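You operate a simulated robot arm through the tools that you are given. There is no shell and no other tool. Be economical: measure what you need, move in short steps, check, and stop when the job is done.

You are at the controls of a simulated robot arm. One attempt, no reset.

Task
Tip the dye into the grout in the black bowl and stir it smooth.
Fine: the dye bottle ends empty, back where it stood; stick back in its tin.

It is judged by the outcome, as a careful person would: the job done as asked, and still so three seconds after it is handed in. It fails if anything else is knocked over, pushed out of place, dropped, spilled or broken.

Robot
A 6-joint arm with a two-finger parallel gripper, fixed in place. Base frame: the origin is at the foot of the arm, x ahead of it, y to its left, z up; the work surface is at about z = 500. Lengths are in mm, angles in rad, forces in N, time in s.
With the tool pointing down near the work surface it reaches from about 260 to 680 mm from the base axis. Its first joint turns from -2.897 to 2.897 rad. Payload 4.1 kg.
Tool frame: the origin (TCP) lies between the finger pads and is the grasp point; the fingertips stand 23 mm ahead of it; z points along the fingers, y is the line along which they close. The gripper opens to 94 mm. The fingers are 38 mm wide and 10 mm thick; the gripper's body (54 by 96 mm) begins 39 mm behind the TCP.
Orientation is that of the tool frame in the base frame, as [roll, pitch, yaw] about the fixed x, y, z axes, in that order (R = Rz(yaw) Ry(pitch) Rx(roll)). With the fingers straight down and closing along the base's y, the tool's x points along the base's -x, its y along +y and its z along -z.

Tools
- The arm moves only by the tool apply_moves. Its argument "rows" is a list of rows, each a list of 3 entries, a list of its own where there are three numbers: the shift along the tool's x, y, z in mm, then the turn, a rotation vector about the tool's x, y, z in rad, then the opening, from 0 (shut) to 1 (fully open). In form: [[[dx, dy, dz], [rx, ry, rz], claw], ...]. A call has 1 to 10 rows; each row is the pose to reach, as a shift and turn from the pose commanded when the call began, along the tool's axes at that moment. Each row takes 0.2 s and may step no farther than 50 mm and 0.15 rad from the row before; otherwise, or with a gripper value out of range, the whole call is refused. Where a pose cannot be reached the arm comes as near as it can. A force on the tool above 40 N (or 10 N above the force at the start of the call, whichever is more), or a blocked arm, ends the call early, and 0.2 s more pass. Each finger travels about 45 mm/s and halts on what it meets, pressing with about 25 N; the grip force reading is that of the motor and also rises with nothing between the fingers. The clock runs only during rows and for 0.2 s after the last one: add rows that repeat a pose to give the fingers time. It gives the time, the measured TCP pose, the force on the tool (base axes), the opening and the grip force at its end, in the units of the frame above (readings bear some noise).
- Cameras (640 x 400 px; columns grow to the right, rows downward): "scene" is fixed at [51.3, -500.5, 1225.6]; the picture's right is [0.94, -0.35, 0.00], its down [-0.16, -0.44, -0.89] and it looks along [0.31, 0.83, -0.46] (base axes); focal length 359 px, centre (320, 200). "wrist" rides on the gripper at [-39, 0, -44] in the tool frame; the picture's right is [0.00, -1.00, 0.00], its down [0.97, 0.00, -0.24] and it looks along [0.24, 0.00, 0.97] (tool axes); focal length 218 px, centre (320, 200). There is no depth. A picture from a camera that has moved, and an enlarged one, comes with that camera's place and axes in the base frame and with its lens.
- grab_frame(camera): a new picture of that camera. No time passes.
- raise_lower(by): slides the trunk up (or, below 0, down) by that many mm; the arm rides with it, the base frame stays. It gives what a move gives, with no picture.
- zoom(camera, box): a new picture of the part [left, top, right, bottom] of that camera's present view, enlarged. No time passes.
- hand_in(): hands the job in; it is judged then, once.

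Work in short steps. Places have to be worked out from the pictures, the camera data and where the tool is seen: move nearer, look again, correct. Check each grasp and each placing, and mend what went wrong. You have 120 turns and 84 pictures in all, those below and enlarged ones among them. Open the gripper and draw the arm clear of the work before you hand the job in, unless the task says otherwise; then end with one line.

The tools are called after ">>>" as a command line: name --argument value ..., lists and objects as JSON in quotes. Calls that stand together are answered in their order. apply_moves: Moves the arm, as the interface text tells. Its arguments: {"type":"object","properties":{"rows":{"type":"array"}},"required":["rows"]} The other tools are called the same way: raise_lower (by) slides the trunk up or down; grab_frame (camera) takes a picture; zoom (camera, box) takes an enlarged picture of a part of a camera's view; hand_in () hands the job in.

At the start:

```text
time: 0.0
tool_pos: [328.6, 298.6, 970.1]
ee_rot: [3.141, 0.0, 3.142]
force: [0.0, 0.0, -0.8]
grip_width: 93.6
grip_force: 0.1
trunk travel left (down, up): [-325.0, 265.0]
```

scene: 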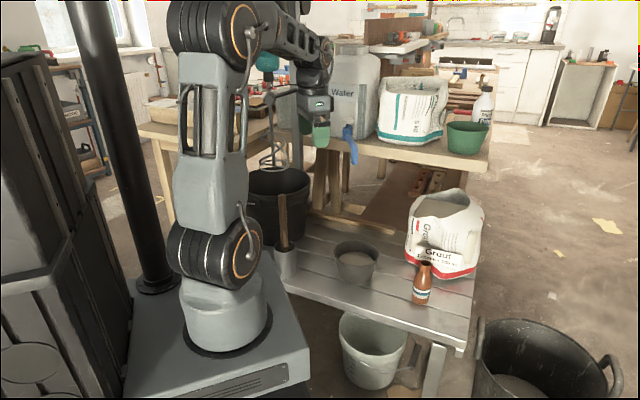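
wrist: 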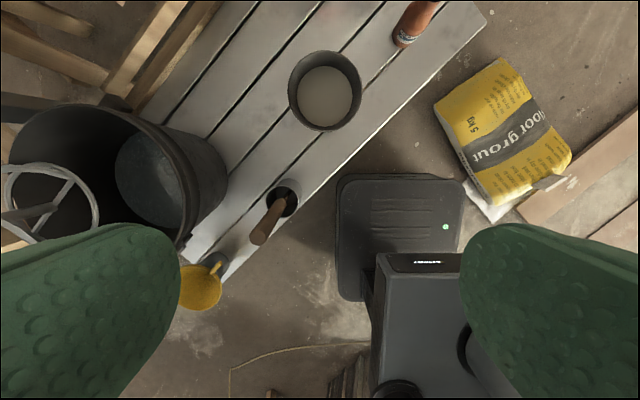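

The bowl looks to be near (478, 295), the bottle near (585, 126) and the stick tin near (255, 380). I'll zoom in on each to see the details.

>>> zoom --camera "scene" --box '[240, 180, 480, 330]'

>>> zoom --camera "wrist" --box '[180, 0, 500, 200]'

>>> zoom --camera "wrist" --box '[160, 120, 360, 245]'

```text
2.67 times, centred on (360, 255) of scene
camera zoom: at [51.3, -500.5, 1225.6], right [0.94, -0.35, 0.0], down [-0.16, -0.44, -0.89], along [0.31, 0.83, -0.46], focal length 958 px, centre (213, 53)
```

zoom: 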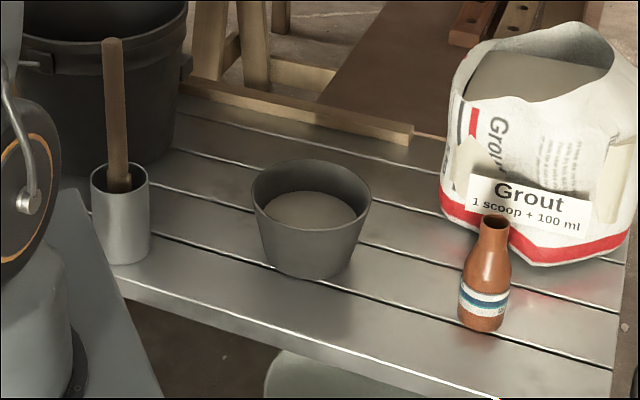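

```text
2.00 times, centred on (340, 100) of wrist
camera zoom: at [366.5, 299.2, 1014.1], right [0.0, -1.0, 0.0], down [-0.97, 0.0, 0.24], along [-0.24, 0.0, -0.97], focal length 436 px, centre (280, 400)
```

zoom: 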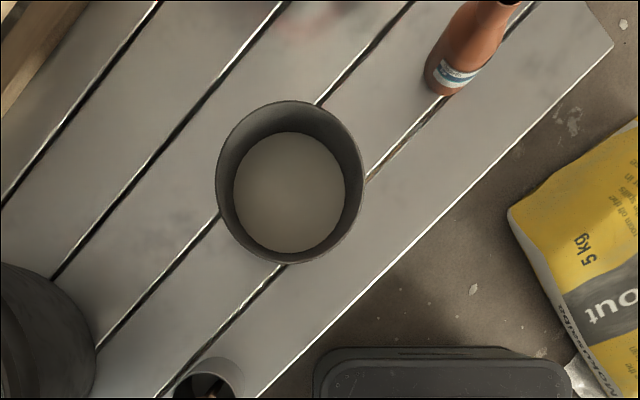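

```text
3.20 times, centred on (260, 182) of wrist
camera zoom: at [366.5, 299.2, 1014.1], right [0.0, -1.0, 0.0], down [-0.97, 0.0, 0.24], along [-0.24, 0.0, -0.97], focal length 698 px, centre (512, 256)
```

zoom: 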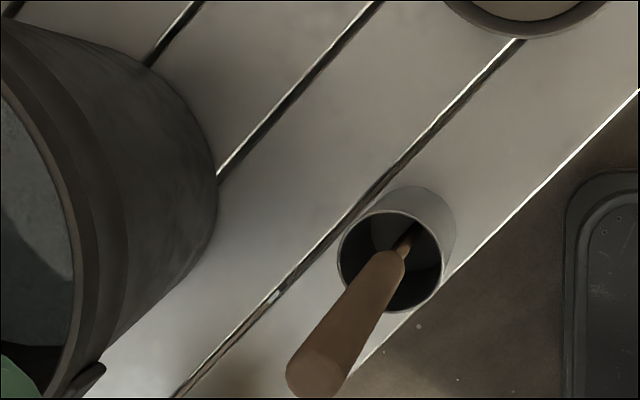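

The bottle is open, about 130 mm tall and 50 mm wide. The stick is upright with its top near z≈775, and the bowl rim is at about z≈580. I'll turn the gripper nearly horizontal, facing outward, while moving across high above the bench toward the bottle side.

>>> apply_moves --rows '[[[-12, -20, 5], [0, -0.13, 0], 1], [[-24, -40, 10], [0, -0.26, 0], 1], [[-36, -60, 15], [0, -0.39, 0], 1], [[-48, -80, 20], [0, -0.52, 0], 1], [[-60, -100, 25], [0, -0.65, 0], 1], [[-72, -120, 30], [0, -0.78, 0], 1], [[-84, -140, 35], [0, -0.91, 0], 1], [[-96, -160, 40], [0, -1.04, 0], 1], [[-108, -180, 45], [0, -1.17, 0], 1], [[-120, -200, 50], [0, -1.3, 0], 1]]'

```text
time: 2.2
tool_pos: [453.0, 100.7, 922.3]
ee_rot: [-3.14, 1.298, 3.141]
force: [0.2, 0.3, 1.0]
grip_width: 93.8
grip_force: 0.0
out of reach, approached as far as the arm can: row 10
trunk travel left (down, up): [-325.0, 265.0]
```

The pose was reached apart from a small limit on row 10. I'll look at how the arm is configured and at the wrist view.

>>> grab_frame --camera "scene"

>>> grab_frame --camera "wrist"

```text
78 pictures are left
```

scene: 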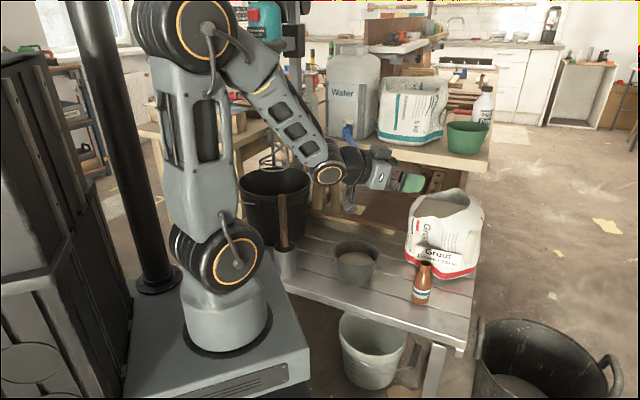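

```text
77 pictures are left
camera wrist: at [421.5, 100.9, 972.2], right [0.0, -1.0, 0.0], down [-0.49, 0.0, -0.87], along [0.87, 0.0, -0.49], focal length 218 px, centre (320, 200)
```

wrist: 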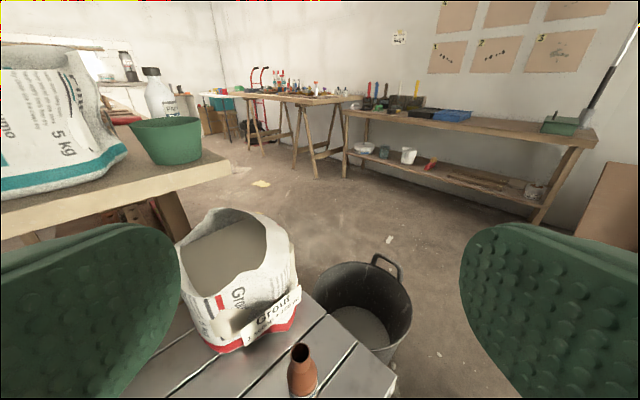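

The bottle mouth triangulates to about (586, 127, 631), which matches the earlier estimate. I'll descend in front of it to z≈640.

>>> apply_moves --rows '[[[38, 3.7, 13.6], [0, 0, 0], 1], [[76, 7.4, 27.2], [0, 0, 0], 1], [[114, 11.1, 40.8], [0, 0, 0], 1], [[152, 14.8, 54.4], [0, 0, 0], 1], [[190, 18.5, 68], [0, 0, 0], 1], [[228, 22.2, 81.6], [0, 0, 0], 1], [[266, 26, 95.4], [0, 0, 0], 1]]'

>>> grab_frame --camera "wrist"

>>> grab_frame --camera "scene"

```text
time: 3.8
tool_pos: [528.8, 163.9, 675.6]
ee_rot: [-2.912, 1.278, -2.938]
force: [-0.1, -0.5, -0.2]
grip_width: 93.8
grip_force: 0.0
out of reach, approached as far as the arm can: row 1, 3, 4, 5, 6, 7
trunk travel left (down, up): [-325.0, 265.0]
```

```text
76 pictures are left
camera wrist: at [496.4, 167.8, 725.9], right [-0.02, -1.0, 0.07], down [-0.51, -0.05, -0.86], along [0.86, -0.05, -0.5], focal length 218 px, centre (320, 200)
```

wrist: 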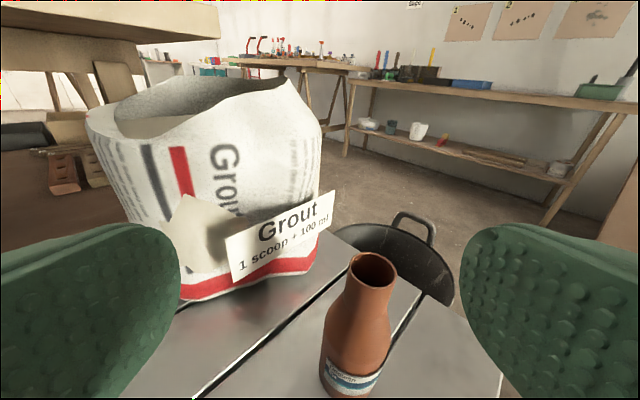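

```text
75 pictures are left
```

scene: 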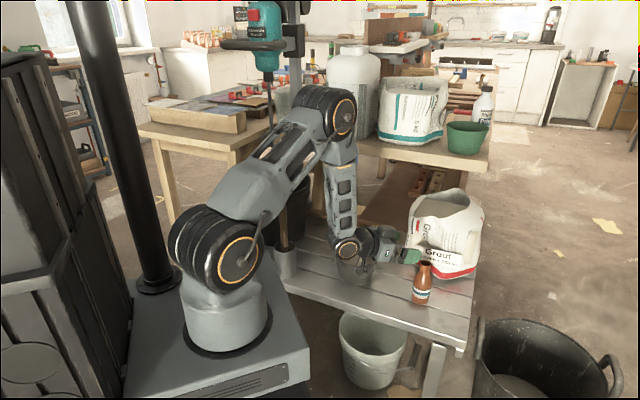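

The wrist runs out of bend this low: the forearm is vertical and the hand strays. I'll go back up to the good configuration, then lower the trunk instead. The carriage looks horizontally clear of the bench edge.

>>> apply_moves --rows '[[[-38, -3.7, -13.6], [0, 0, 0], 1], [[-76, -7.4, -27.2], [0, 0, 0], 1], [[-114, -11.1, -40.8], [0, 0, 0], 1], [[-152, -14.8, -54.4], [0, 0, 0], 1], [[-190, -18.5, -68], [0, 0, 0], 1], [[-228, -22.2, -81.6], [0, 0, 0], 1], [[-266, -26, -95.4], [0, 0, 0], 1]]'

```text
time: 5.4
tool_pos: [514.4, 156.6, 960.7]
ee_rot: [-2.908, 1.277, -2.935]
force: [-1.2, -0.7, 0.1]
grip_width: 94.2
grip_force: 0.1
trunk travel left (down, up): [-325.0, 265.0]
```

I'm back high, so I'll lower the trunk in stages and check clearance with the scene camera.

>>> raise_lower --by -150

>>> grab_frame --camera "scene"

```text
time: 7.2
tool_pos: [514.9, 156.1, 810.9]
ee_rot: [-2.912, 1.276, -2.937]
force: [0.4, -0.4, -0.6]
grip_width: 94.2
grip_force: 0.0
trunk travel left (down, up): [-175.0, 415.0]
```

```text
74 pictures are left
```

scene: 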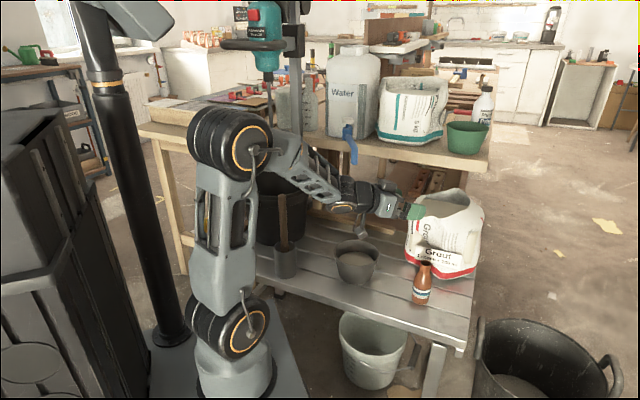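

The carriage is moving clear of the bench. I'll lower it another 130.

>>> raise_lower --by -130

>>> apply_moves --rows '[[[-5, -8, -15], [0, 0, 0.036], 1], [[-10, -16, -30], [0, 0, 0.073], 1], [[-10, -22, -40], [0, 0, 0.073], 1], [[-10, -27, -50], [0, 0, 0.073], 1]]'

>>> grab_frame --camera "scene"

>>> grab_frame --camera "wrist"

```text
time: 8.7
tool_pos: [514.2, 157.1, 680.7]
ee_rot: [-2.913, 1.277, -2.939]
force: [0.7, 0.5, -0.6]
grip_width: 94.2
grip_force: 0.0
trunk travel left (down, up): [-45.0, 545.0]
```

```text
time: 9.7
tool_pos: [468.1, 132.7, 706.1]
ee_rot: [3.129, 1.285, 3.092]
force: [-0.1, 0.2, 0.2]
grip_width: 94.1
grip_force: 0.0
trunk travel left (down, up): [-45.0, 545.0]
```

```text
73 pictures are left
```

scene: 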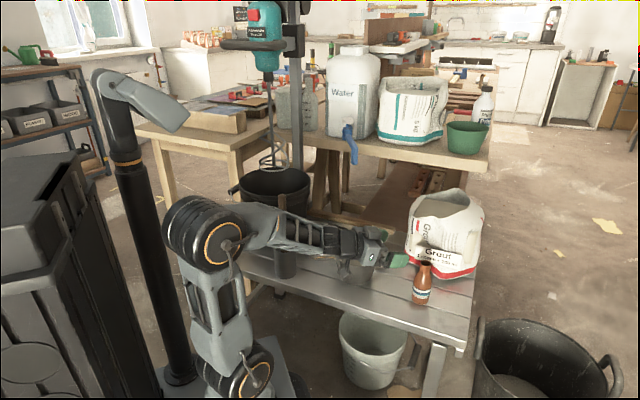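

```text
72 pictures are left
camera wrist: at [436.3, 133.2, 755.8], right [-0.04, -1.0, 0.0], down [-0.5, 0.02, -0.86], along [0.86, -0.03, -0.5], focal length 218 px, centre (320, 200)
```

wrist: 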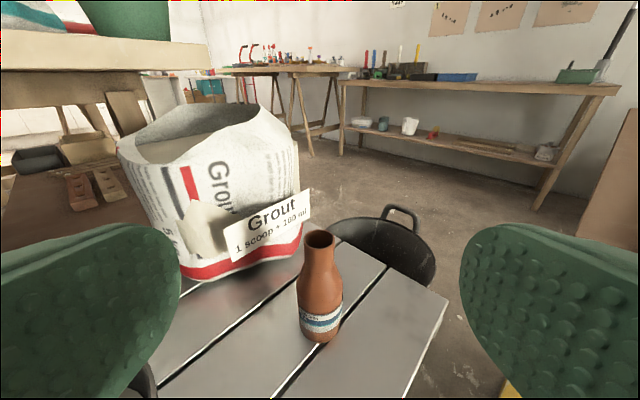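

The new wrist view puts the bottle at about (584, 128), roughly 46 mm wide. I'll descend to grasp height in front of it.

>>> apply_moves --rows '[[[36.6, 0, 17.4], [0, 0, 0], 1], [[73.2, 0, 34.8], [0, 0, 0], 1], [[110, 0, 52.2], [0, 0, 0], 1], [[146.3, -0.5, 69.7], [0, 0, 0], 1]]'

>>> grab_frame --camera "wrist"

>>> zoom --camera "scene" --box '[240, 180, 480, 330]'

```text
time: 10.7
tool_pos: [492.9, 128.2, 542.4]
ee_rot: [3.137, 1.28, 3.099]
force: [-18.8, -16.3, 4.4]
grip_width: 93.9
grip_force: 0.0
trunk travel left (down, up): [-45.0, 545.0]
```

```text
71 pictures are left
camera wrist: at [461.3, 129.1, 592.9], right [-0.04, -1.0, 0.0], down [-0.51, 0.02, -0.86], along [0.86, -0.03, -0.51], focal length 218 px, centre (320, 200)
```

wrist: 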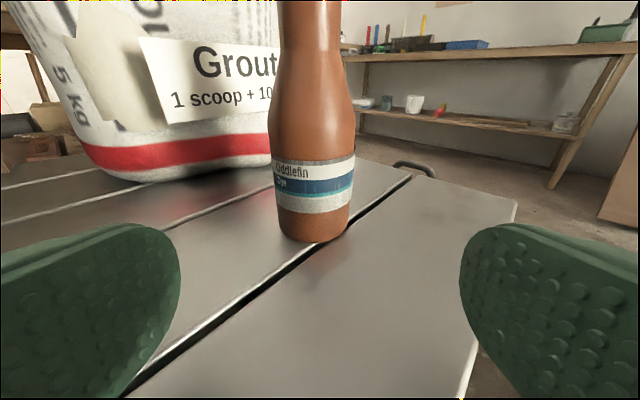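

```text
2.67 times, centred on (360, 255) of scene
camera zoom: at [51.3, -500.5, 1225.6], right [0.94, -0.35, 0.0], down [-0.16, -0.44, -0.89], along [0.31, 0.83, -0.46], focal length 958 px, centre (213, 53)
```

zoom: 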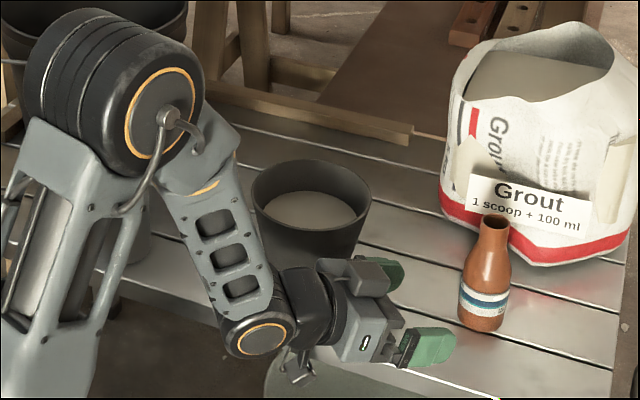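

The force reading (-19, -16) points away from the bench edge, so the wrist joint below is touching the table's edge. I'll retreat up at once.

>>> apply_moves --rows '[[[-10, 0, -14], [0, 0, 0], 1], [[-45, 0, -22], [0, 0, 0], 1], [[-85, 0, -36], [0, 0, 0], 1]]'

>>> zoom --camera "scene" --box '[240, 180, 480, 330]'

```text
time: 11.5
tool_pos: [483.3, 129.5, 637.5]
ee_rot: [3.128, 1.284, 3.091]
force: [-0.1, 0.1, -0.4]
grip_width: 94.0
grip_force: 0.0
trunk travel left (down, up): [-45.0, 545.0]
```

```text
2.67 times, centred on (360, 255) of scene
camera zoom: at [51.3, -500.5, 1225.6], right [0.94, -0.35, 0.0], down [-0.16, -0.44, -0.89], along [0.31, 0.83, -0.46], focal length 958 px, centre (213, 53)
```

zoom: 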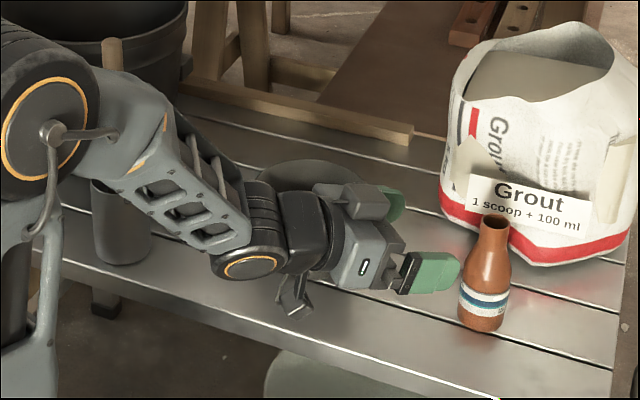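

The low cable loop under the wrist was what touched, and nothing has moved. I'll tilt the tool more steeply (about 37° below horizontal) so the wrist stays high, then approach the body along the tool axis.

>>> apply_moves --rows '[[[6, 0.8, 9], [0, 0.12, 0], 1], [[12, 1.6, 17], [0, 0.24, 0], 1], [[17.4, 2.3, 25.9], [0, 0.36, 0], 1]]'

>>> grab_frame --camera "wrist"

>>> zoom --camera "scene" --box '[240, 180, 480, 330]'

```text
time: 12.3
tool_pos: [502.1, 131.9, 612.7]
ee_rot: [3.133, 0.921, 3.097]
force: [-0.1, 0.3, 0.0]
grip_width: 93.8
grip_force: 0.1
trunk travel left (down, up): [-45.0, 545.0]
```

```text
68 pictures are left
camera wrist: at [490.6, 132.4, 671.2], right [-0.04, -1.0, -0.01], down [-0.78, 0.03, -0.63], along [0.63, -0.02, -0.78], focal length 218 px, centre (320, 200)
```

wrist: 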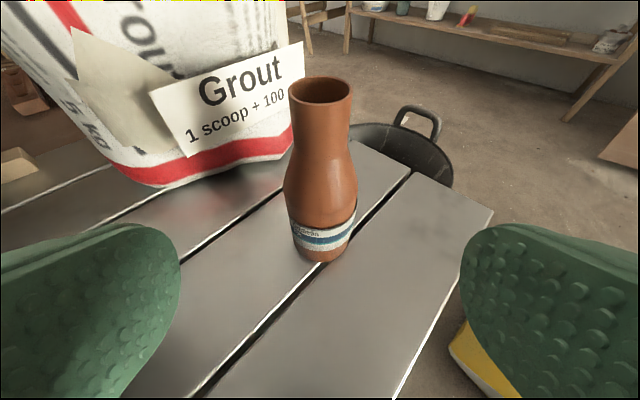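

```text
2.67 times, centred on (360, 255) of scene
camera zoom: at [51.3, -500.5, 1225.6], right [0.94, -0.35, 0.0], down [-0.16, -0.44, -0.89], along [0.31, 0.83, -0.46], focal length 958 px, centre (213, 53)
```

zoom: 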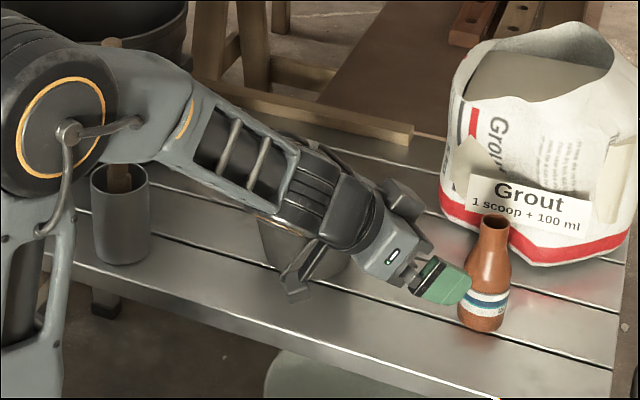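

The bottle is centred laterally, at x≈586. I'll advance along the tool axis to z≈552, straddling it with the fingers open.

>>> apply_moves --rows '[[[0, 0, 26], [0, 0, 0], 1], [[-1, 0, 52], [0, 0, 0], 1], [[-2, -0.5, 78], [0, 0, 0], 1], [[-2.3, -0.6, 104], [0, 0, 0], 1]]'

>>> grab_frame --camera "wrist"

>>> zoom --camera "scene" --box '[240, 180, 480, 330]'

```text
time: 13.3
tool_pos: [588.5, 128.3, 551.6]
ee_rot: [3.135, 0.925, 3.099]
force: [0.3, -0.9, 1.0]
grip_width: 94.3
grip_force: 0.1
trunk travel left (down, up): [-45.0, 545.0]
```

```text
66 pictures are left
camera wrist: at [575.5, 128.8, 610.7], right [-0.04, -1.0, 0.0], down [-0.78, 0.03, -0.63], along [0.63, -0.02, -0.78], focal length 218 px, centre (320, 200)
```

wrist: 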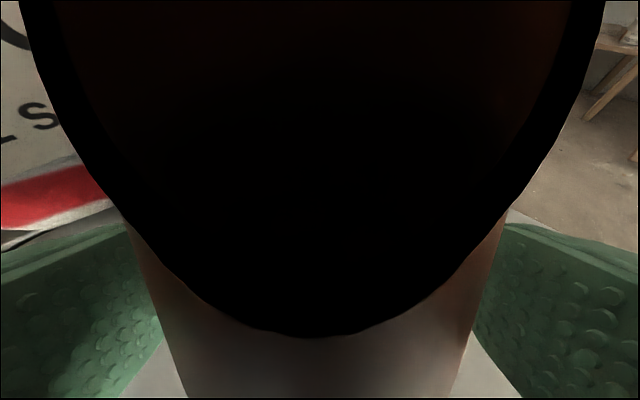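

```text
2.67 times, centred on (360, 255) of scene
camera zoom: at [51.3, -500.5, 1225.6], right [0.94, -0.35, 0.0], down [-0.16, -0.44, -0.89], along [0.31, 0.83, -0.46], focal length 958 px, centre (213, 53)
```

zoom: 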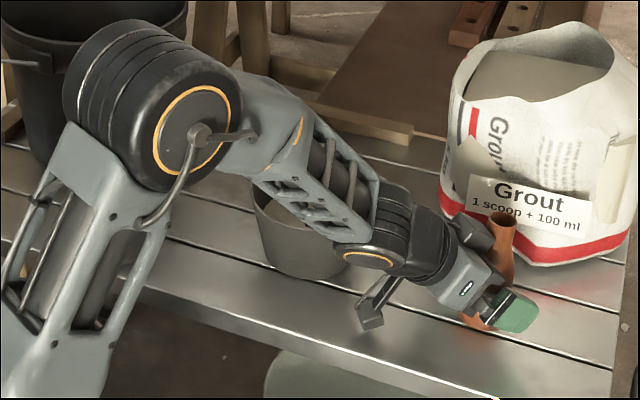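

The mouth looks slightly shifted in the scene picture, so the camera housing may be touching the neck. I'll look closer.

>>> zoom --camera "scene" --box '[390, 250, 470, 310]'

```text
6.67 times, centred on (430, 280) of scene
camera zoom: at [51.3, -500.5, 1225.6], right [0.94, -0.35, 0.0], down [-0.16, -0.44, -0.89], along [0.31, 0.83, -0.46], focal length 2395 px, centre (-413, -333)
```

zoom: 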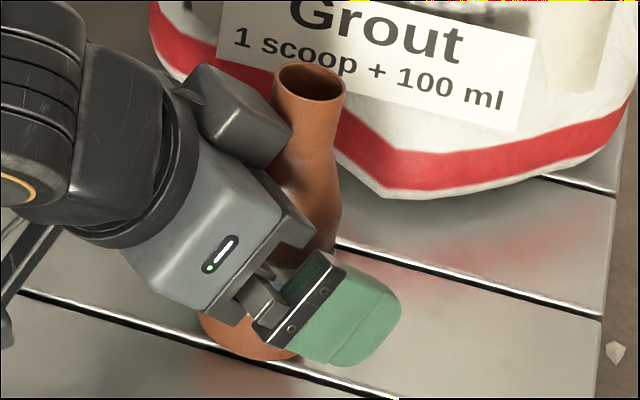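

The camera housing is leaning the bottle about 7°, well short of tipping. I'll back straight out slowly so it settles, then grip it higher on the neck, where the housing clears it.

>>> apply_moves --rows '[[[0, 0, -4], [0, 0, 0], 1], [[0, 0, -8], [0, 0, 0], 1], [[0, 0, -12], [0, 0, 0], 1], [[0, 0, -16], [0, 0, 0], 1], [[0, 0, -22], [0, 0, 0], 1], [[0, 0, -50], [0, 0, 0], 1], [[0, 0, -90], [0, 0, 0], 1], [[0, 0, -120], [0, 0, 0], 1]]'

>>> grab_frame --camera "wrist"

>>> zoom --camera "scene" --box '[240, 180, 480, 330]'

```text
time: 15.1
tool_pos: [491.3, 133.5, 626.3]
ee_rot: [3.138, 0.923, 3.102]
force: [0.3, 0.4, 0.0]
grip_width: 94.2
grip_force: 0.0
trunk travel left (down, up): [-45.0, 545.0]
```

```text
63 pictures are left
camera wrist: at [480.2, 132.9, 683.5], right [-0.04, -1.0, 0.0], down [-0.78, 0.03, -0.63], along [0.63, -0.02, -0.78], focal length 218 px, centre (320, 200)
```

wrist: 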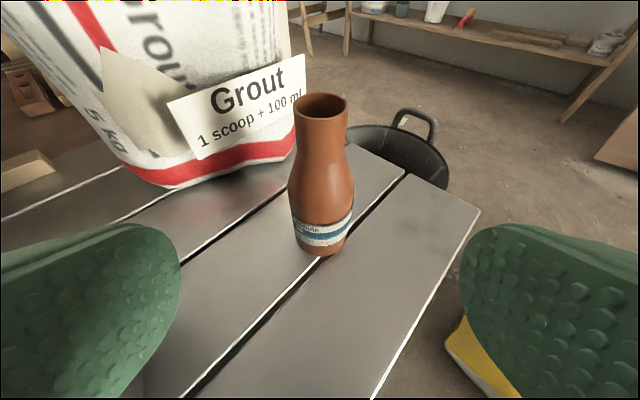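

```text
2.67 times, centred on (360, 255) of scene
camera zoom: at [51.3, -500.5, 1225.6], right [0.94, -0.35, 0.0], down [-0.16, -0.44, -0.89], along [0.31, 0.83, -0.46], focal length 958 px, centre (213, 53)
```

zoom: 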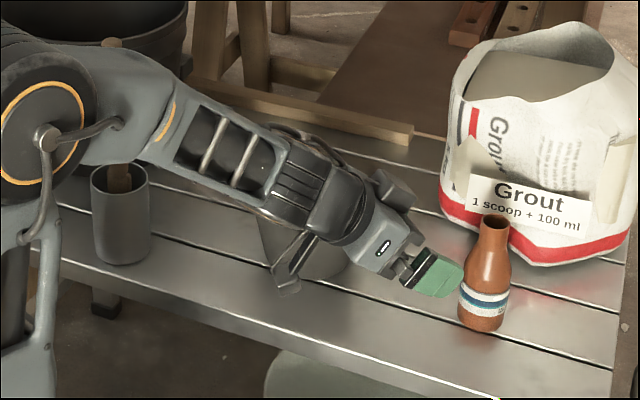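

The bottle rocked back upright exactly where it stood. I'll level the tool again to about 16° down and check alignment for a neck grasp.

>>> apply_moves --rows '[[[-2, -0.7, 0], [0, -0.12, 0], 1], [[-4, -1.4, 0], [0, -0.24, 0], 1], [[-6.4, -2, 0], [0, -0.36, 0], 1]]'

>>> grab_frame --camera "wrist"

```text
time: 15.9
tool_pos: [496.4, 130.4, 629.4]
ee_rot: [3.125, 1.285, 3.09]
force: [-0.7, 0.0, -0.6]
grip_width: 93.9
grip_force: 0.1
trunk travel left (down, up): [-45.0, 545.0]
```

```text
61 pictures are left
camera wrist: at [464.4, 131.4, 680.3], right [-0.04, -1.0, 0.0], down [-0.5, 0.02, -0.86], along [0.86, -0.03, -0.5], focal length 218 px, centre (320, 200)
```

wrist: 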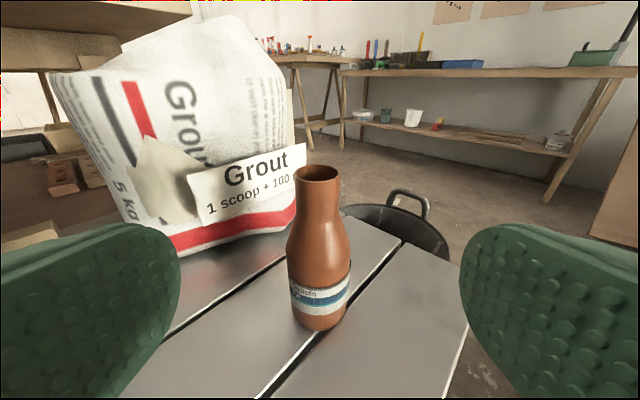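

The mouth is at z≈629 and centred. I'll advance so the pads straddle the neck at z≈606.

>>> apply_moves --rows '[[[-1, 0.4, 31], [0, 0, 0], 1], [[-2, 0.8, 62], [0, 0, 0], 1], [[-2.7, 1.2, 80], [0, 0, 0], 1], [[-2.7, 1.2, 92], [0, 0, 0], 1]]'

>>> zoom --camera "scene" --box '[390, 240, 486, 300]'

>>> grab_frame --camera "wrist"

```text
time: 16.9
tool_pos: [585.8, 127.5, 607.1]
ee_rot: [3.127, 1.284, 3.093]
force: [0.0, -0.5, 0.5]
grip_width: 94.1
grip_force: 0.1
trunk travel left (down, up): [-45.0, 545.0]
```

```text
6.67 times, centred on (438, 270) of scene
camera zoom: at [51.3, -500.5, 1225.6], right [0.94, -0.35, 0.0], down [-0.16, -0.44, -0.89], along [0.31, 0.83, -0.46], focal length 2395 px, centre (-467, -267)
```

zoom: 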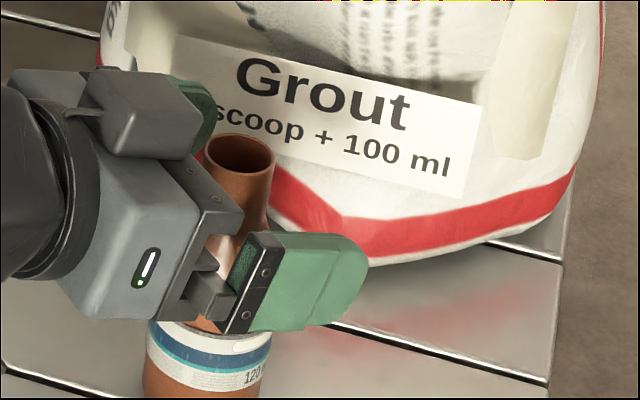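

```text
59 pictures are left
camera wrist: at [555.1, 129.5, 656.6], right [-0.04, -1.0, 0.0], down [-0.5, 0.02, -0.86], along [0.86, -0.03, -0.5], focal length 218 px, centre (320, 200)
```

wrist: 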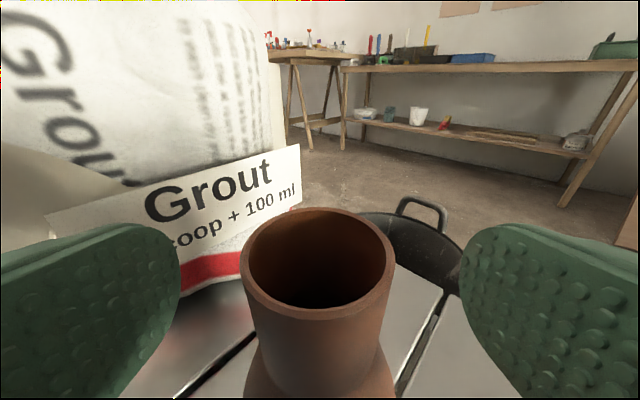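

The mouth is upright and centred between the pads, so I'll close on the neck.

>>> apply_moves --rows '[[[0, 0, 0], [0, 0, 0], 0.6], [[0, 0, 0], [0, 0, 0], 0.45], [[0, 0, 0], [0, 0, 0], 0.3], [[0, 0, 0], [0, 0, 0], 0], [[0, 0, 0], [0, 0, 0], 0], [[0, 0, 0], [0, 0, 0], 0]]'

>>> grab_frame --camera "wrist"

```text
time: 18.3
tool_pos: [586.3, 127.8, 605.9]
ee_rot: [3.128, 1.285, 3.09]
force: [0.0, 0.9, 0.5]
grip_width: 35.6
grip_force: 25.5
trunk travel left (down, up): [-45.0, 545.0]
```

```text
58 pictures are left
camera wrist: at [554.9, 129.4, 656.6], right [-0.04, -1.0, 0.0], down [-0.5, 0.02, -0.86], along [0.86, -0.03, -0.5], focal length 218 px, centre (320, 200)
```

wrist: 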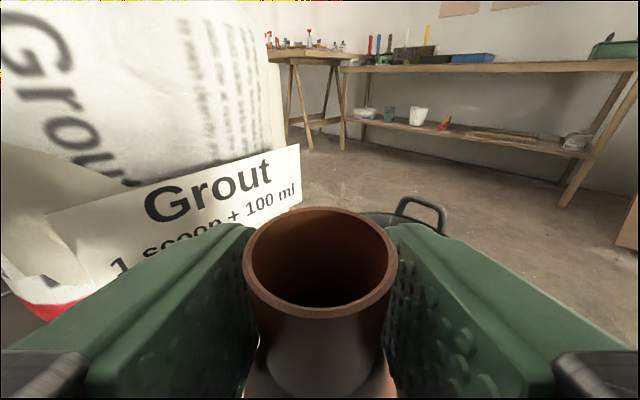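

The neck is held firmly at 35.6 mm. I'll lift with the trunk so the arm keeps this configuration.

>>> raise_lower --by 130

>>> grab_frame --camera "scene"

```text
time: 19.9
tool_pos: [587.0, 128.2, 736.0]
ee_rot: [3.128, 1.284, 3.09]
force: [0.6, 0.1, -1.4]
grip_width: 35.5
grip_force: 25.2
trunk travel left (down, up): [-175.0, 415.0]
```

```text
57 pictures are left
```

scene: 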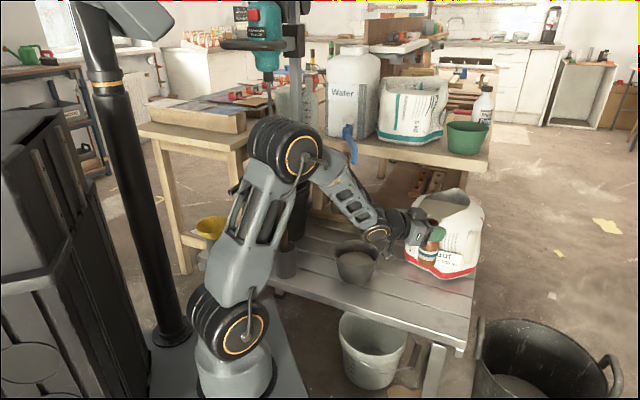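

It's lifted and upright. I'll carry it over to the bowl at height, swinging the heading with the base angle.

>>> apply_moves --rows '[[[5, 24.6, -18.2], [-0.051, 0, -0.015], 0], [[11, 49.2, -36.3], [-0.102, 0, -0.03], 0], [[16, 73.8, -54.5], [-0.153, 0, -0.045], 0], [[21, 98.5, -72.6], [-0.205, 0, -0.06], 0], [[27, 123, -90.7], [-0.256, 0, -0.075], 0], [[32, 147.7, -108.9], [-0.307, 0, -0.09], 0]]'

>>> grab_frame --camera "wrist"

>>> grab_frame --camera "scene"

```text
time: 21.3
tool_pos: [477.7, 280.8, 736.5]
ee_rot: [3.125, 1.285, -2.873]
force: [0.7, -0.3, -1.4]
grip_width: 35.5
grip_force: 25.2
trunk travel left (down, up): [-175.0, 415.0]
```

```text
56 pictures are left
camera wrist: at [447.4, 271.3, 787.2], right [0.28, -0.96, 0.0], down [-0.48, -0.14, -0.86], along [0.83, 0.24, -0.5], focal length 218 px, centre (320, 200)
```

wrist: 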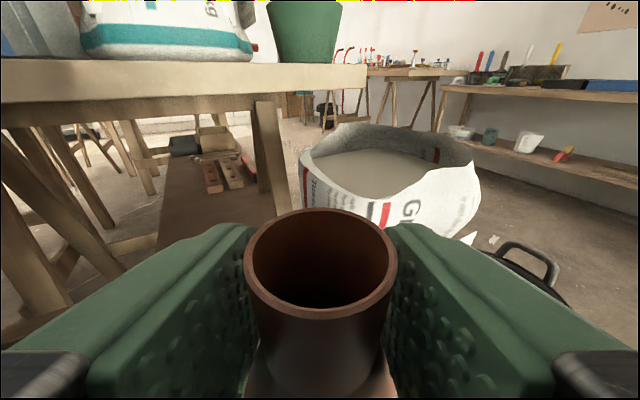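

```text
55 pictures are left
```

scene: 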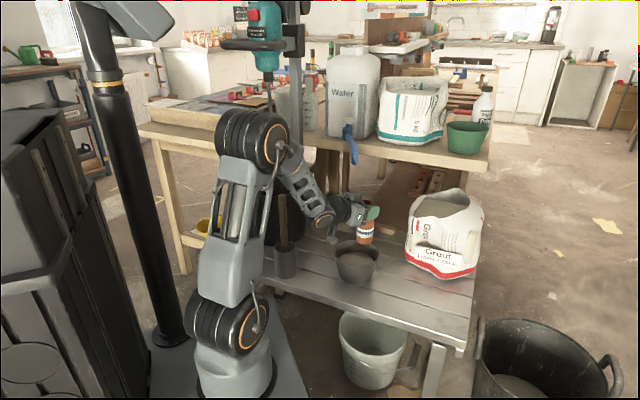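

The bottle hangs over the bowl. I'll start rolling it toward the left (40°) while lowering 40 mm, keeping the mouth above the bowl centre.

>>> apply_moves --rows '[[[8, 0, 2.3], [0, 0, -0.14], 0], [[15, 0, 4.5], [0, 0, -0.28], 0], [[23, 0, 6.8], [0, 0, -0.42], 0], [[31, 0, 9], [0, 0, -0.56], 0], [[38.4, 0, 11.2], [0, 0, -0.7], 0]]'

>>> zoom --camera "scene" --box '[270, 150, 430, 300]'

>>> grab_frame --camera "wrist"

```text
time: 22.5
tool_pos: [478.1, 280.4, 697.5]
ee_rot: [-1.998, 0.826, -1.61]
force: [0.9, 0.6, -1.1]
grip_width: 35.1
grip_force: 24.7
trunk travel left (down, up): [-175.0, 415.0]
```

```text
2.67 times, centred on (350, 225) of scene
camera zoom: at [51.3, -500.5, 1225.6], right [0.94, -0.35, 0.0], down [-0.16, -0.44, -0.89], along [0.31, 0.83, -0.46], focal length 958 px, centre (240, 133)
```

zoom: 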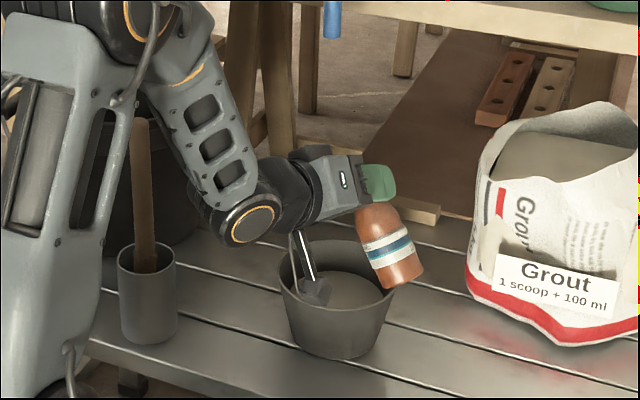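

```text
53 pictures are left
camera wrist: at [438.4, 295.0, 738.8], right [0.39, -0.68, 0.62], down [-0.25, -0.72, -0.65], along [0.89, 0.1, -0.45], focal length 218 px, centre (320, 200)
```

wrist: 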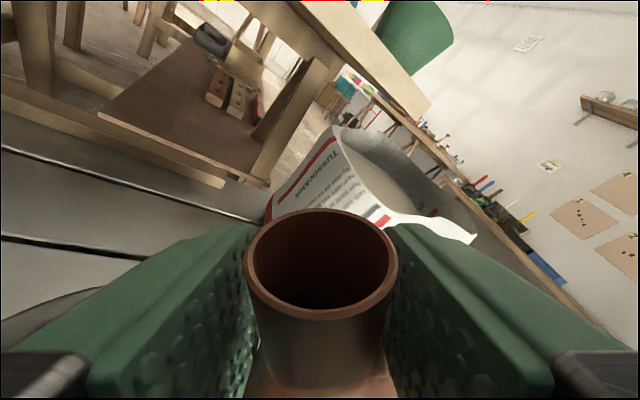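

The mouth is over the bowl, and the hanging wrist bracket clears the rim. I'll lower a bit more, shift 12 mm right, and roll on slowly to about 109°.

>>> apply_moves --rows '[[[9, 2.5, 2.5], [0, 0, -0.1], 0], [[18, 5, 5], [0, 0, -0.2], 0], [[27.6, 7.6, 7.5], [0, 0, -0.32], 0], [[27.6, 7.6, 7.5], [0, 0, -0.44], 0], [[27.6, 7.6, 7.5], [0, 0, -0.56], 0], [[27.6, 7.6, 7.5], [0, 0, -0.68], 0], [[27.6, 7.6, 7.5], [0, 0, -0.8], 0], [[27.6, 7.6, 7.5], [0, 0, -0.92], 0], [[27.6, 7.6, 7.5], [0, 0, -1.06], 0], [[27.6, 7.6, 7.5], [0, 0, -1.2], 0]]'

>>> zoom --camera "scene" --box '[270, 150, 430, 300]'

>>> grab_frame --camera "wrist"

```text
time: 24.7
tool_pos: [480.4, 269.1, 670.0]
ee_rot: [-1.87, -0.314, -1.189]
force: [-0.2, -0.2, -0.4]
grip_width: 35.2
grip_force: 25.0
trunk travel left (down, up): [-175.0, 415.0]
```

```text
2.67 times, centred on (350, 225) of scene
camera zoom: at [51.3, -500.5, 1225.6], right [0.94, -0.35, 0.0], down [-0.16, -0.44, -0.89], along [0.31, 0.83, -0.46], focal length 958 px, centre (240, 133)
```

zoom: 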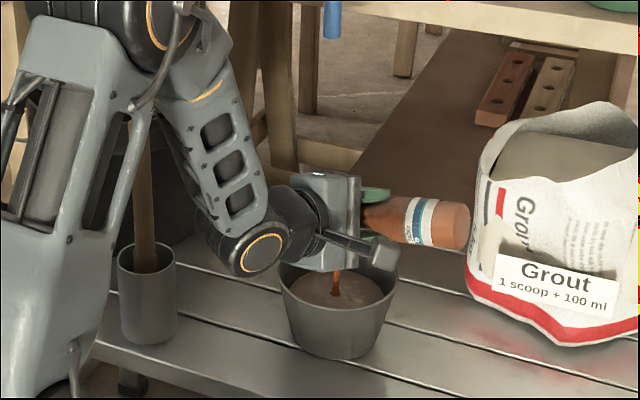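

```text
51 pictures are left
camera wrist: at [426.8, 291.6, 670.1], right [0.17, 0.38, 0.91], down [0.12, -0.92, 0.37], along [0.98, 0.05, -0.2], focal length 218 px, centre (320, 200)
```

wrist: 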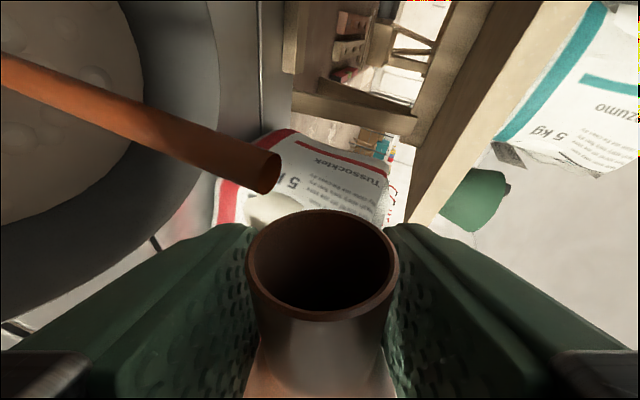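

The orange stream is falling into the bowl. I'll keep rolling steeper in place.

>>> apply_moves --rows '[[[0, 0, 0], [0, 0, 0], 0], [[0, 0, 0], [0, 0, -0.05], 0], [[0, 0, 0], [0, 0, -0.1], 0], [[0, 0, 0], [0, 0, -0.2], 0], [[0, 0, 0], [0, 0, -0.3], 0], [[0, 0, 0], [0, 0, -0.4], 0], [[0, 0, 0], [0, 0, -0.5], 0], [[0, 0, 0], [0, 0, -0.6], 0], [[0, 0, 0], [0, 0, -0.7], 0], [[0, 0, 0], [0, 0, -0.7], 0]]'

>>> zoom --camera "scene" --box '[270, 150, 430, 300]'

>>> grab_frame --camera "wrist"

```text
time: 26.9
tool_pos: [482.1, 268.9, 669.3]
ee_rot: [-2.085, -0.962, -0.852]
force: [-1.0, 0.1, 0.5]
grip_width: 34.7
grip_force: 24.3
trunk travel left (down, up): [-175.0, 415.0]
```

```text
2.67 times, centred on (350, 225) of scene
camera zoom: at [51.3, -500.5, 1225.6], right [0.94, -0.35, 0.0], down [-0.16, -0.44, -0.89], along [0.31, 0.83, -0.46], focal length 958 px, centre (240, 133)
```

zoom: 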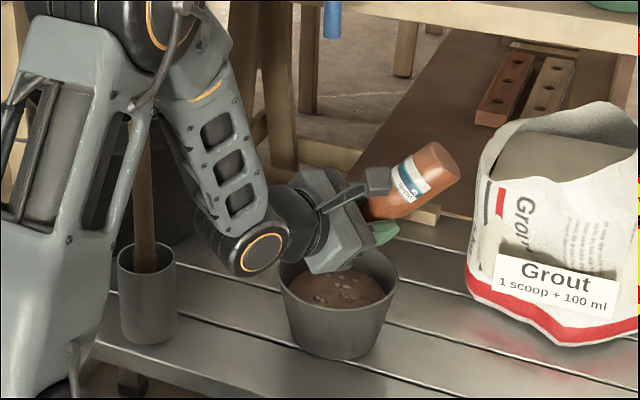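

```text
49 pictures are left
camera wrist: at [426.0, 274.0, 650.7], right [-0.1, 0.86, 0.5], down [0.14, -0.48, 0.86], along [0.98, 0.16, -0.08], focal length 218 px, centre (320, 200)
```

wrist: 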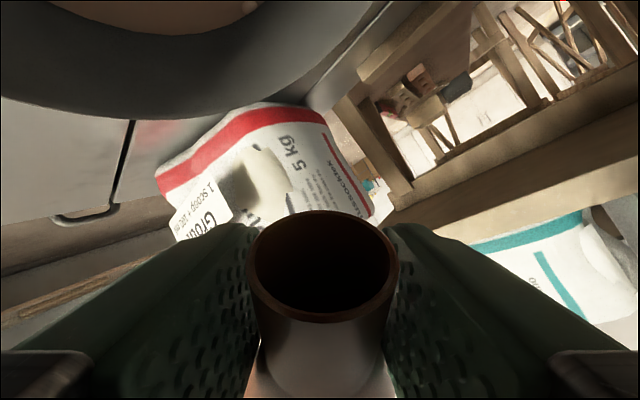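

The stream seems finished. I'll steepen it by another 0.4 rad and hold to drain any remnants.

>>> apply_moves --rows '[[[0, 0, 0], [0, 0, -0.13], 0], [[0, 0, 0], [0, 0, -0.26], 0], [[0, 0, 0], [0, 0, -0.4], 0], [[0, 0, 0], [0, 0, -0.4], 0], [[0, 0, 0], [0, 0, -0.4], 0], [[0, 0, 0], [0, 0, -0.4], 0], [[0, 0, 0], [0, 0, -0.4], 0], [[0, 0, 0], [0, 0, -0.4], 0], [[0, 0, 0], [0, 0, -0.4], 0], [[0, 0, 0], [0, 0, -0.4], 0]]'

>>> zoom --camera "scene" --box '[270, 150, 430, 300]'

```text
time: 29.1
tool_pos: [481.7, 268.5, 669.7]
ee_rot: [-2.679, -1.251, -0.199]
force: [0.5, -0.3, -0.3]
grip_width: 34.6
grip_force: 24.5
trunk travel left (down, up): [-175.0, 415.0]
```

```text
2.67 times, centred on (350, 225) of scene
camera zoom: at [51.3, -500.5, 1225.6], right [0.94, -0.35, 0.0], down [-0.16, -0.44, -0.89], along [0.31, 0.83, -0.46], focal length 958 px, centre (240, 133)
```

zoom: 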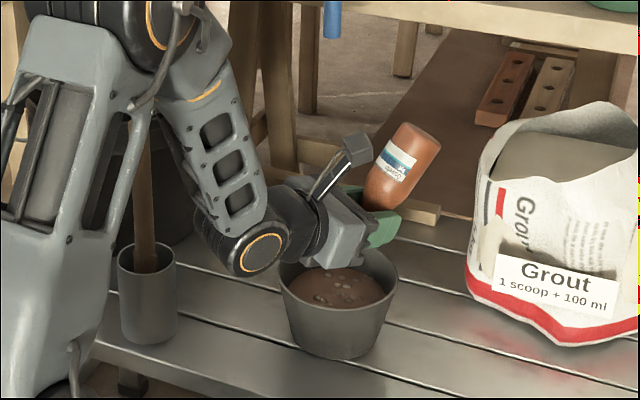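

Nothing more comes out. I'll raise the trunk 70 and unroll the bottle.

>>> raise_lower --by 66

>>> apply_moves --rows '[[[0, 0, 0], [0, 0, 0.15], 0], [[0, 0, 0], [0, 0, 0.3], 0], [[0, 0, 0], [0, 0, 0.45], 0], [[0, 0, 0], [0, 0, 0.6], 0], [[0, 0, 0], [0, 0, 0.75], 0], [[0, 0, 0], [0, 0, 0.9], 0], [[0, 0, 0], [0, 0, 1.05], 0], [[0, 0, 0], [0, 0, 1.2], 0], [[0, 0, 0], [0, 0, 1.35], 0], [[0, 0, 0], [0, 0, 1.5], 0]]'

>>> apply_moves --rows '[[[0, 0, 0], [0, 0, 0.15], 0], [[0, 0, 0], [0, 0, 0.3], 0], [[0, 0, 0], [0, 0, 0.45], 0], [[0, 0, 0], [0, 0, 0.6], 0], [[0, 0, 0], [0, 0, 0.75], 0], [[0, 0, 0], [0, 0, 0.9], 0], [[0, 0, 0], [0, 0, 1.05], 0], [[0, 0, 0], [0, 0, 1.2], 0], [[0, 0, 0], [0, 0, 1.35], 0], [[0, 0, 0], [0, 0, 1.5], 0]]'

>>> grab_frame --camera "wrist"

>>> zoom --camera "scene" --box '[270, 150, 430, 300]'

```text
time: 30.2
tool_pos: [480.9, 269.3, 735.9]
ee_rot: [-2.682, -1.251, -0.197]
force: [0.9, -0.4, -1.3]
grip_width: 34.4
grip_force: 25.0
trunk travel left (down, up): [-241.0, 349.0]
```

```text
time: 32.4
tool_pos: [480.2, 268.2, 736.1]
ee_rot: [-1.856, 0.075, -1.309]
force: [-0.3, 0.0, -0.6]
grip_width: 34.3
grip_force: 25.0
trunk travel left (down, up): [-241.0, 349.0]
```

```text
time: 34.6
tool_pos: [480.4, 269.8, 735.5]
ee_rot: [3.117, 1.284, -2.884]
force: [0.3, -0.3, -0.3]
grip_width: 34.0
grip_force: 25.3
trunk travel left (down, up): [-241.0, 349.0]
```

```text
47 pictures are left
camera wrist: at [450.9, 260.9, 786.1], right [0.28, -0.96, -0.01], down [-0.49, -0.13, -0.86], along [0.83, 0.24, -0.5], focal length 218 px, centre (320, 200)
```

wrist: 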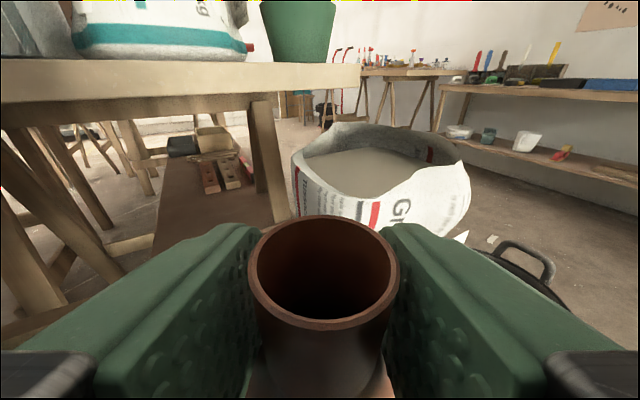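

```text
2.67 times, centred on (350, 225) of scene
camera zoom: at [51.3, -500.5, 1225.6], right [0.94, -0.35, 0.0], down [-0.16, -0.44, -0.89], along [0.31, 0.83, -0.46], focal length 958 px, centre (240, 133)
```

zoom: 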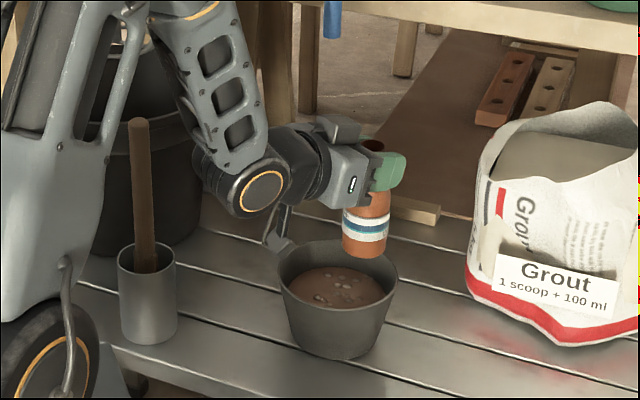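

The bottle looks empty and upright, having slipped about 3 mm in the grip. I'll carry it back above its spot at (586, 128).

>>> apply_moves --rows '[[[-3.3, -27.7, 10], [0.049, 0, 0.013], 0], [[-6.7, -55.3, 20], [0.098, 0, 0.025], 0], [[-10, -83, 30], [0.147, 0, 0.038], 0], [[-13.3, -110.7, 40], [0.197, 0, 0.051], 0], [[-16.7, -138.3, 50], [0.246, 0, 0.063], 0], [[-20, -166, 60.2], [0.295, 0, 0.076], 0], [[-20, -166, 60.2], [0.295, 0, 0.076], 0]]'

>>> grab_frame --camera "wrist"

>>> zoom --camera "scene" --box '[340, 180, 500, 320]'

```text
time: 36.2
tool_pos: [588.3, 126.7, 736.5]
ee_rot: [-3.122, 1.286, 3.14]
force: [0.0, -1.2, 0.3]
grip_width: 34.0
grip_force: 25.6
trunk travel left (down, up): [-241.0, 349.0]
```

```text
45 pictures are left
camera wrist: at [556.3, 127.4, 787.6], right [-0.02, -1.0, 0.01], down [-0.5, 0.01, -0.86], along [0.86, -0.02, -0.5], focal length 218 px, centre (320, 200)
```

wrist: 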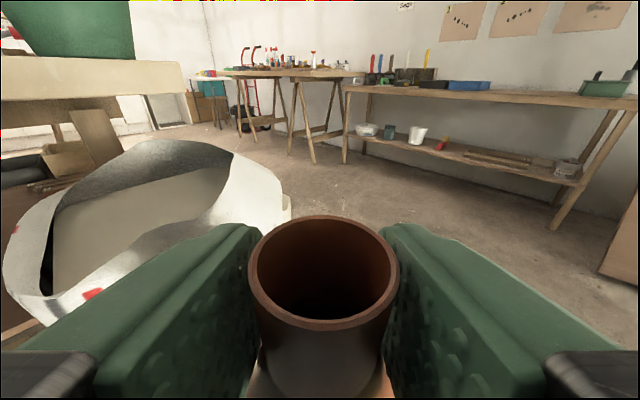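

```text
2.86 times, centred on (420, 250) of scene
camera zoom: at [51.3, -500.5, 1225.6], right [0.94, -0.35, 0.0], down [-0.16, -0.44, -0.89], along [0.31, 0.83, -0.46], focal length 1026 px, centre (34, 57)
```

zoom: 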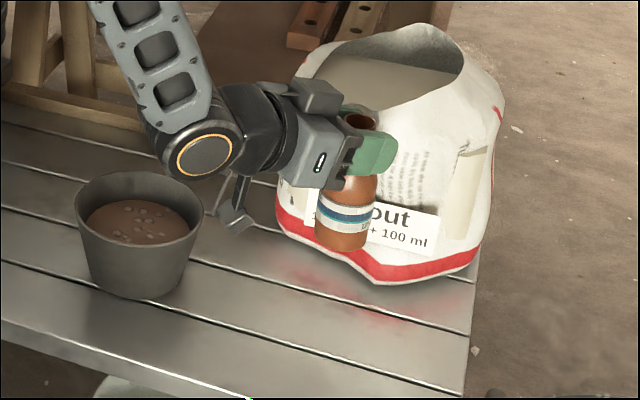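

It's above its spot. I'll lower by trunk to just above the surface.

>>> raise_lower --by -121

>>> zoom --camera "scene" --box '[380, 230, 476, 320]'

```text
time: 37.7
tool_pos: [588.3, 126.1, 616.4]
ee_rot: [-3.121, 1.286, -3.141]
force: [0.0, 0.3, -1.0]
grip_width: 34.0
grip_force: 25.0
trunk travel left (down, up): [-120.0, 470.0]
```

```text
4.44 times, centred on (428, 275) of scene
camera zoom: at [51.3, -500.5, 1225.6], right [0.94, -0.35, 0.0], down [-0.16, -0.44, -0.89], along [0.31, 0.83, -0.46], focal length 1596 px, centre (-160, -133)
```

zoom: 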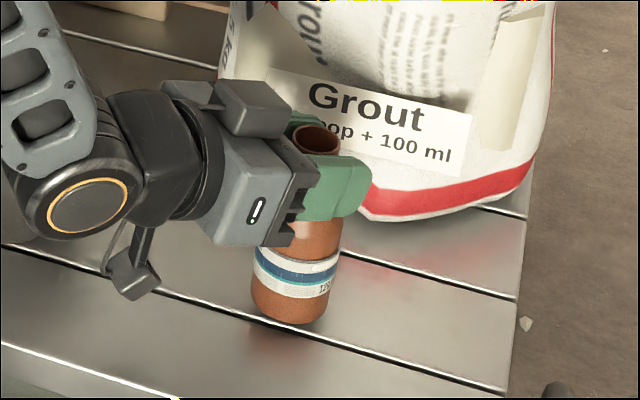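

The bottle base is a few mm above the board. I'll ease down in small steps while correcting 2 mm sideways.

>>> apply_moves --rows '[[[2.5, 0.7, -1], [0, 0, 0], 0], [[5.3, 1.5, -0.5], [0, 0, 0], 0], [[7.2, 1.5, 0.1], [0, 0, 0], 0]]'

>>> apply_moves --rows '[[[1.4, 0, 0.4], [0, 0, 0], 0]]'

```text
time: 38.5
tool_pos: [586.1, 127.6, 609.5]
ee_rot: [-3.118, 1.286, 3.14]
force: [0.0, -0.1, -1.3]
grip_width: 33.6
grip_force: 25.2
trunk travel left (down, up): [-120.0, 470.0]
```

```text
time: 38.9
tool_pos: [585.9, 128.5, 609.6]
ee_rot: [-3.122, 1.287, 3.139]
force: [-0.7, -0.7, 4.6]
grip_width: 33.6
grip_force: 25.0
trunk travel left (down, up): [-120.0, 470.0]
```

It made contact (Fz +4.6) at z≈609, so the bottle is standing. I'll open slowly and then check.

>>> apply_moves --rows '[[[0, 0, 0], [0, 0, 0], 0.4], [[0, 0, 0], [0, 0, 0], 0.6], [[0, 0, 0], [0, 0, 0], 0.8], [[0, 0, 0], [0, 0, 0], 1], [[0, 0, 0], [0, 0, 0], 1], [[0, 0, 0], [0, 0, 0], 1]]'

>>> grab_frame --camera "wrist"

```text
time: 40.3
tool_pos: [585.8, 128.0, 607.7]
ee_rot: [-3.12, 1.287, 3.141]
force: [0.0, -1.0, 0.2]
grip_width: 94.0
grip_force: 0.1
trunk travel left (down, up): [-120.0, 470.0]
```

```text
42 pictures are left
camera wrist: at [554.1, 129.5, 658.3], right [-0.02, -1.0, 0.01], down [-0.5, 0.01, -0.86], along [0.86, -0.02, -0.5], focal length 218 px, centre (320, 200)
```

wrist: 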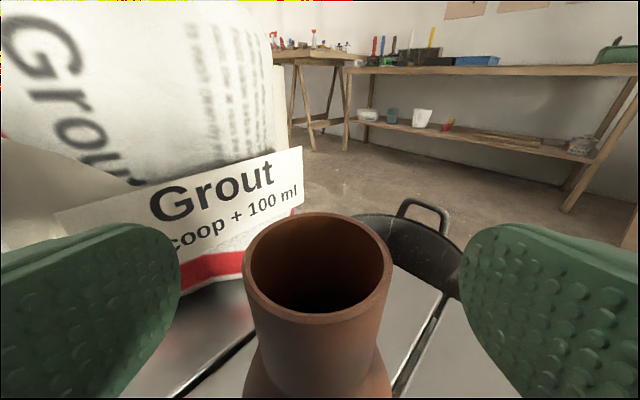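

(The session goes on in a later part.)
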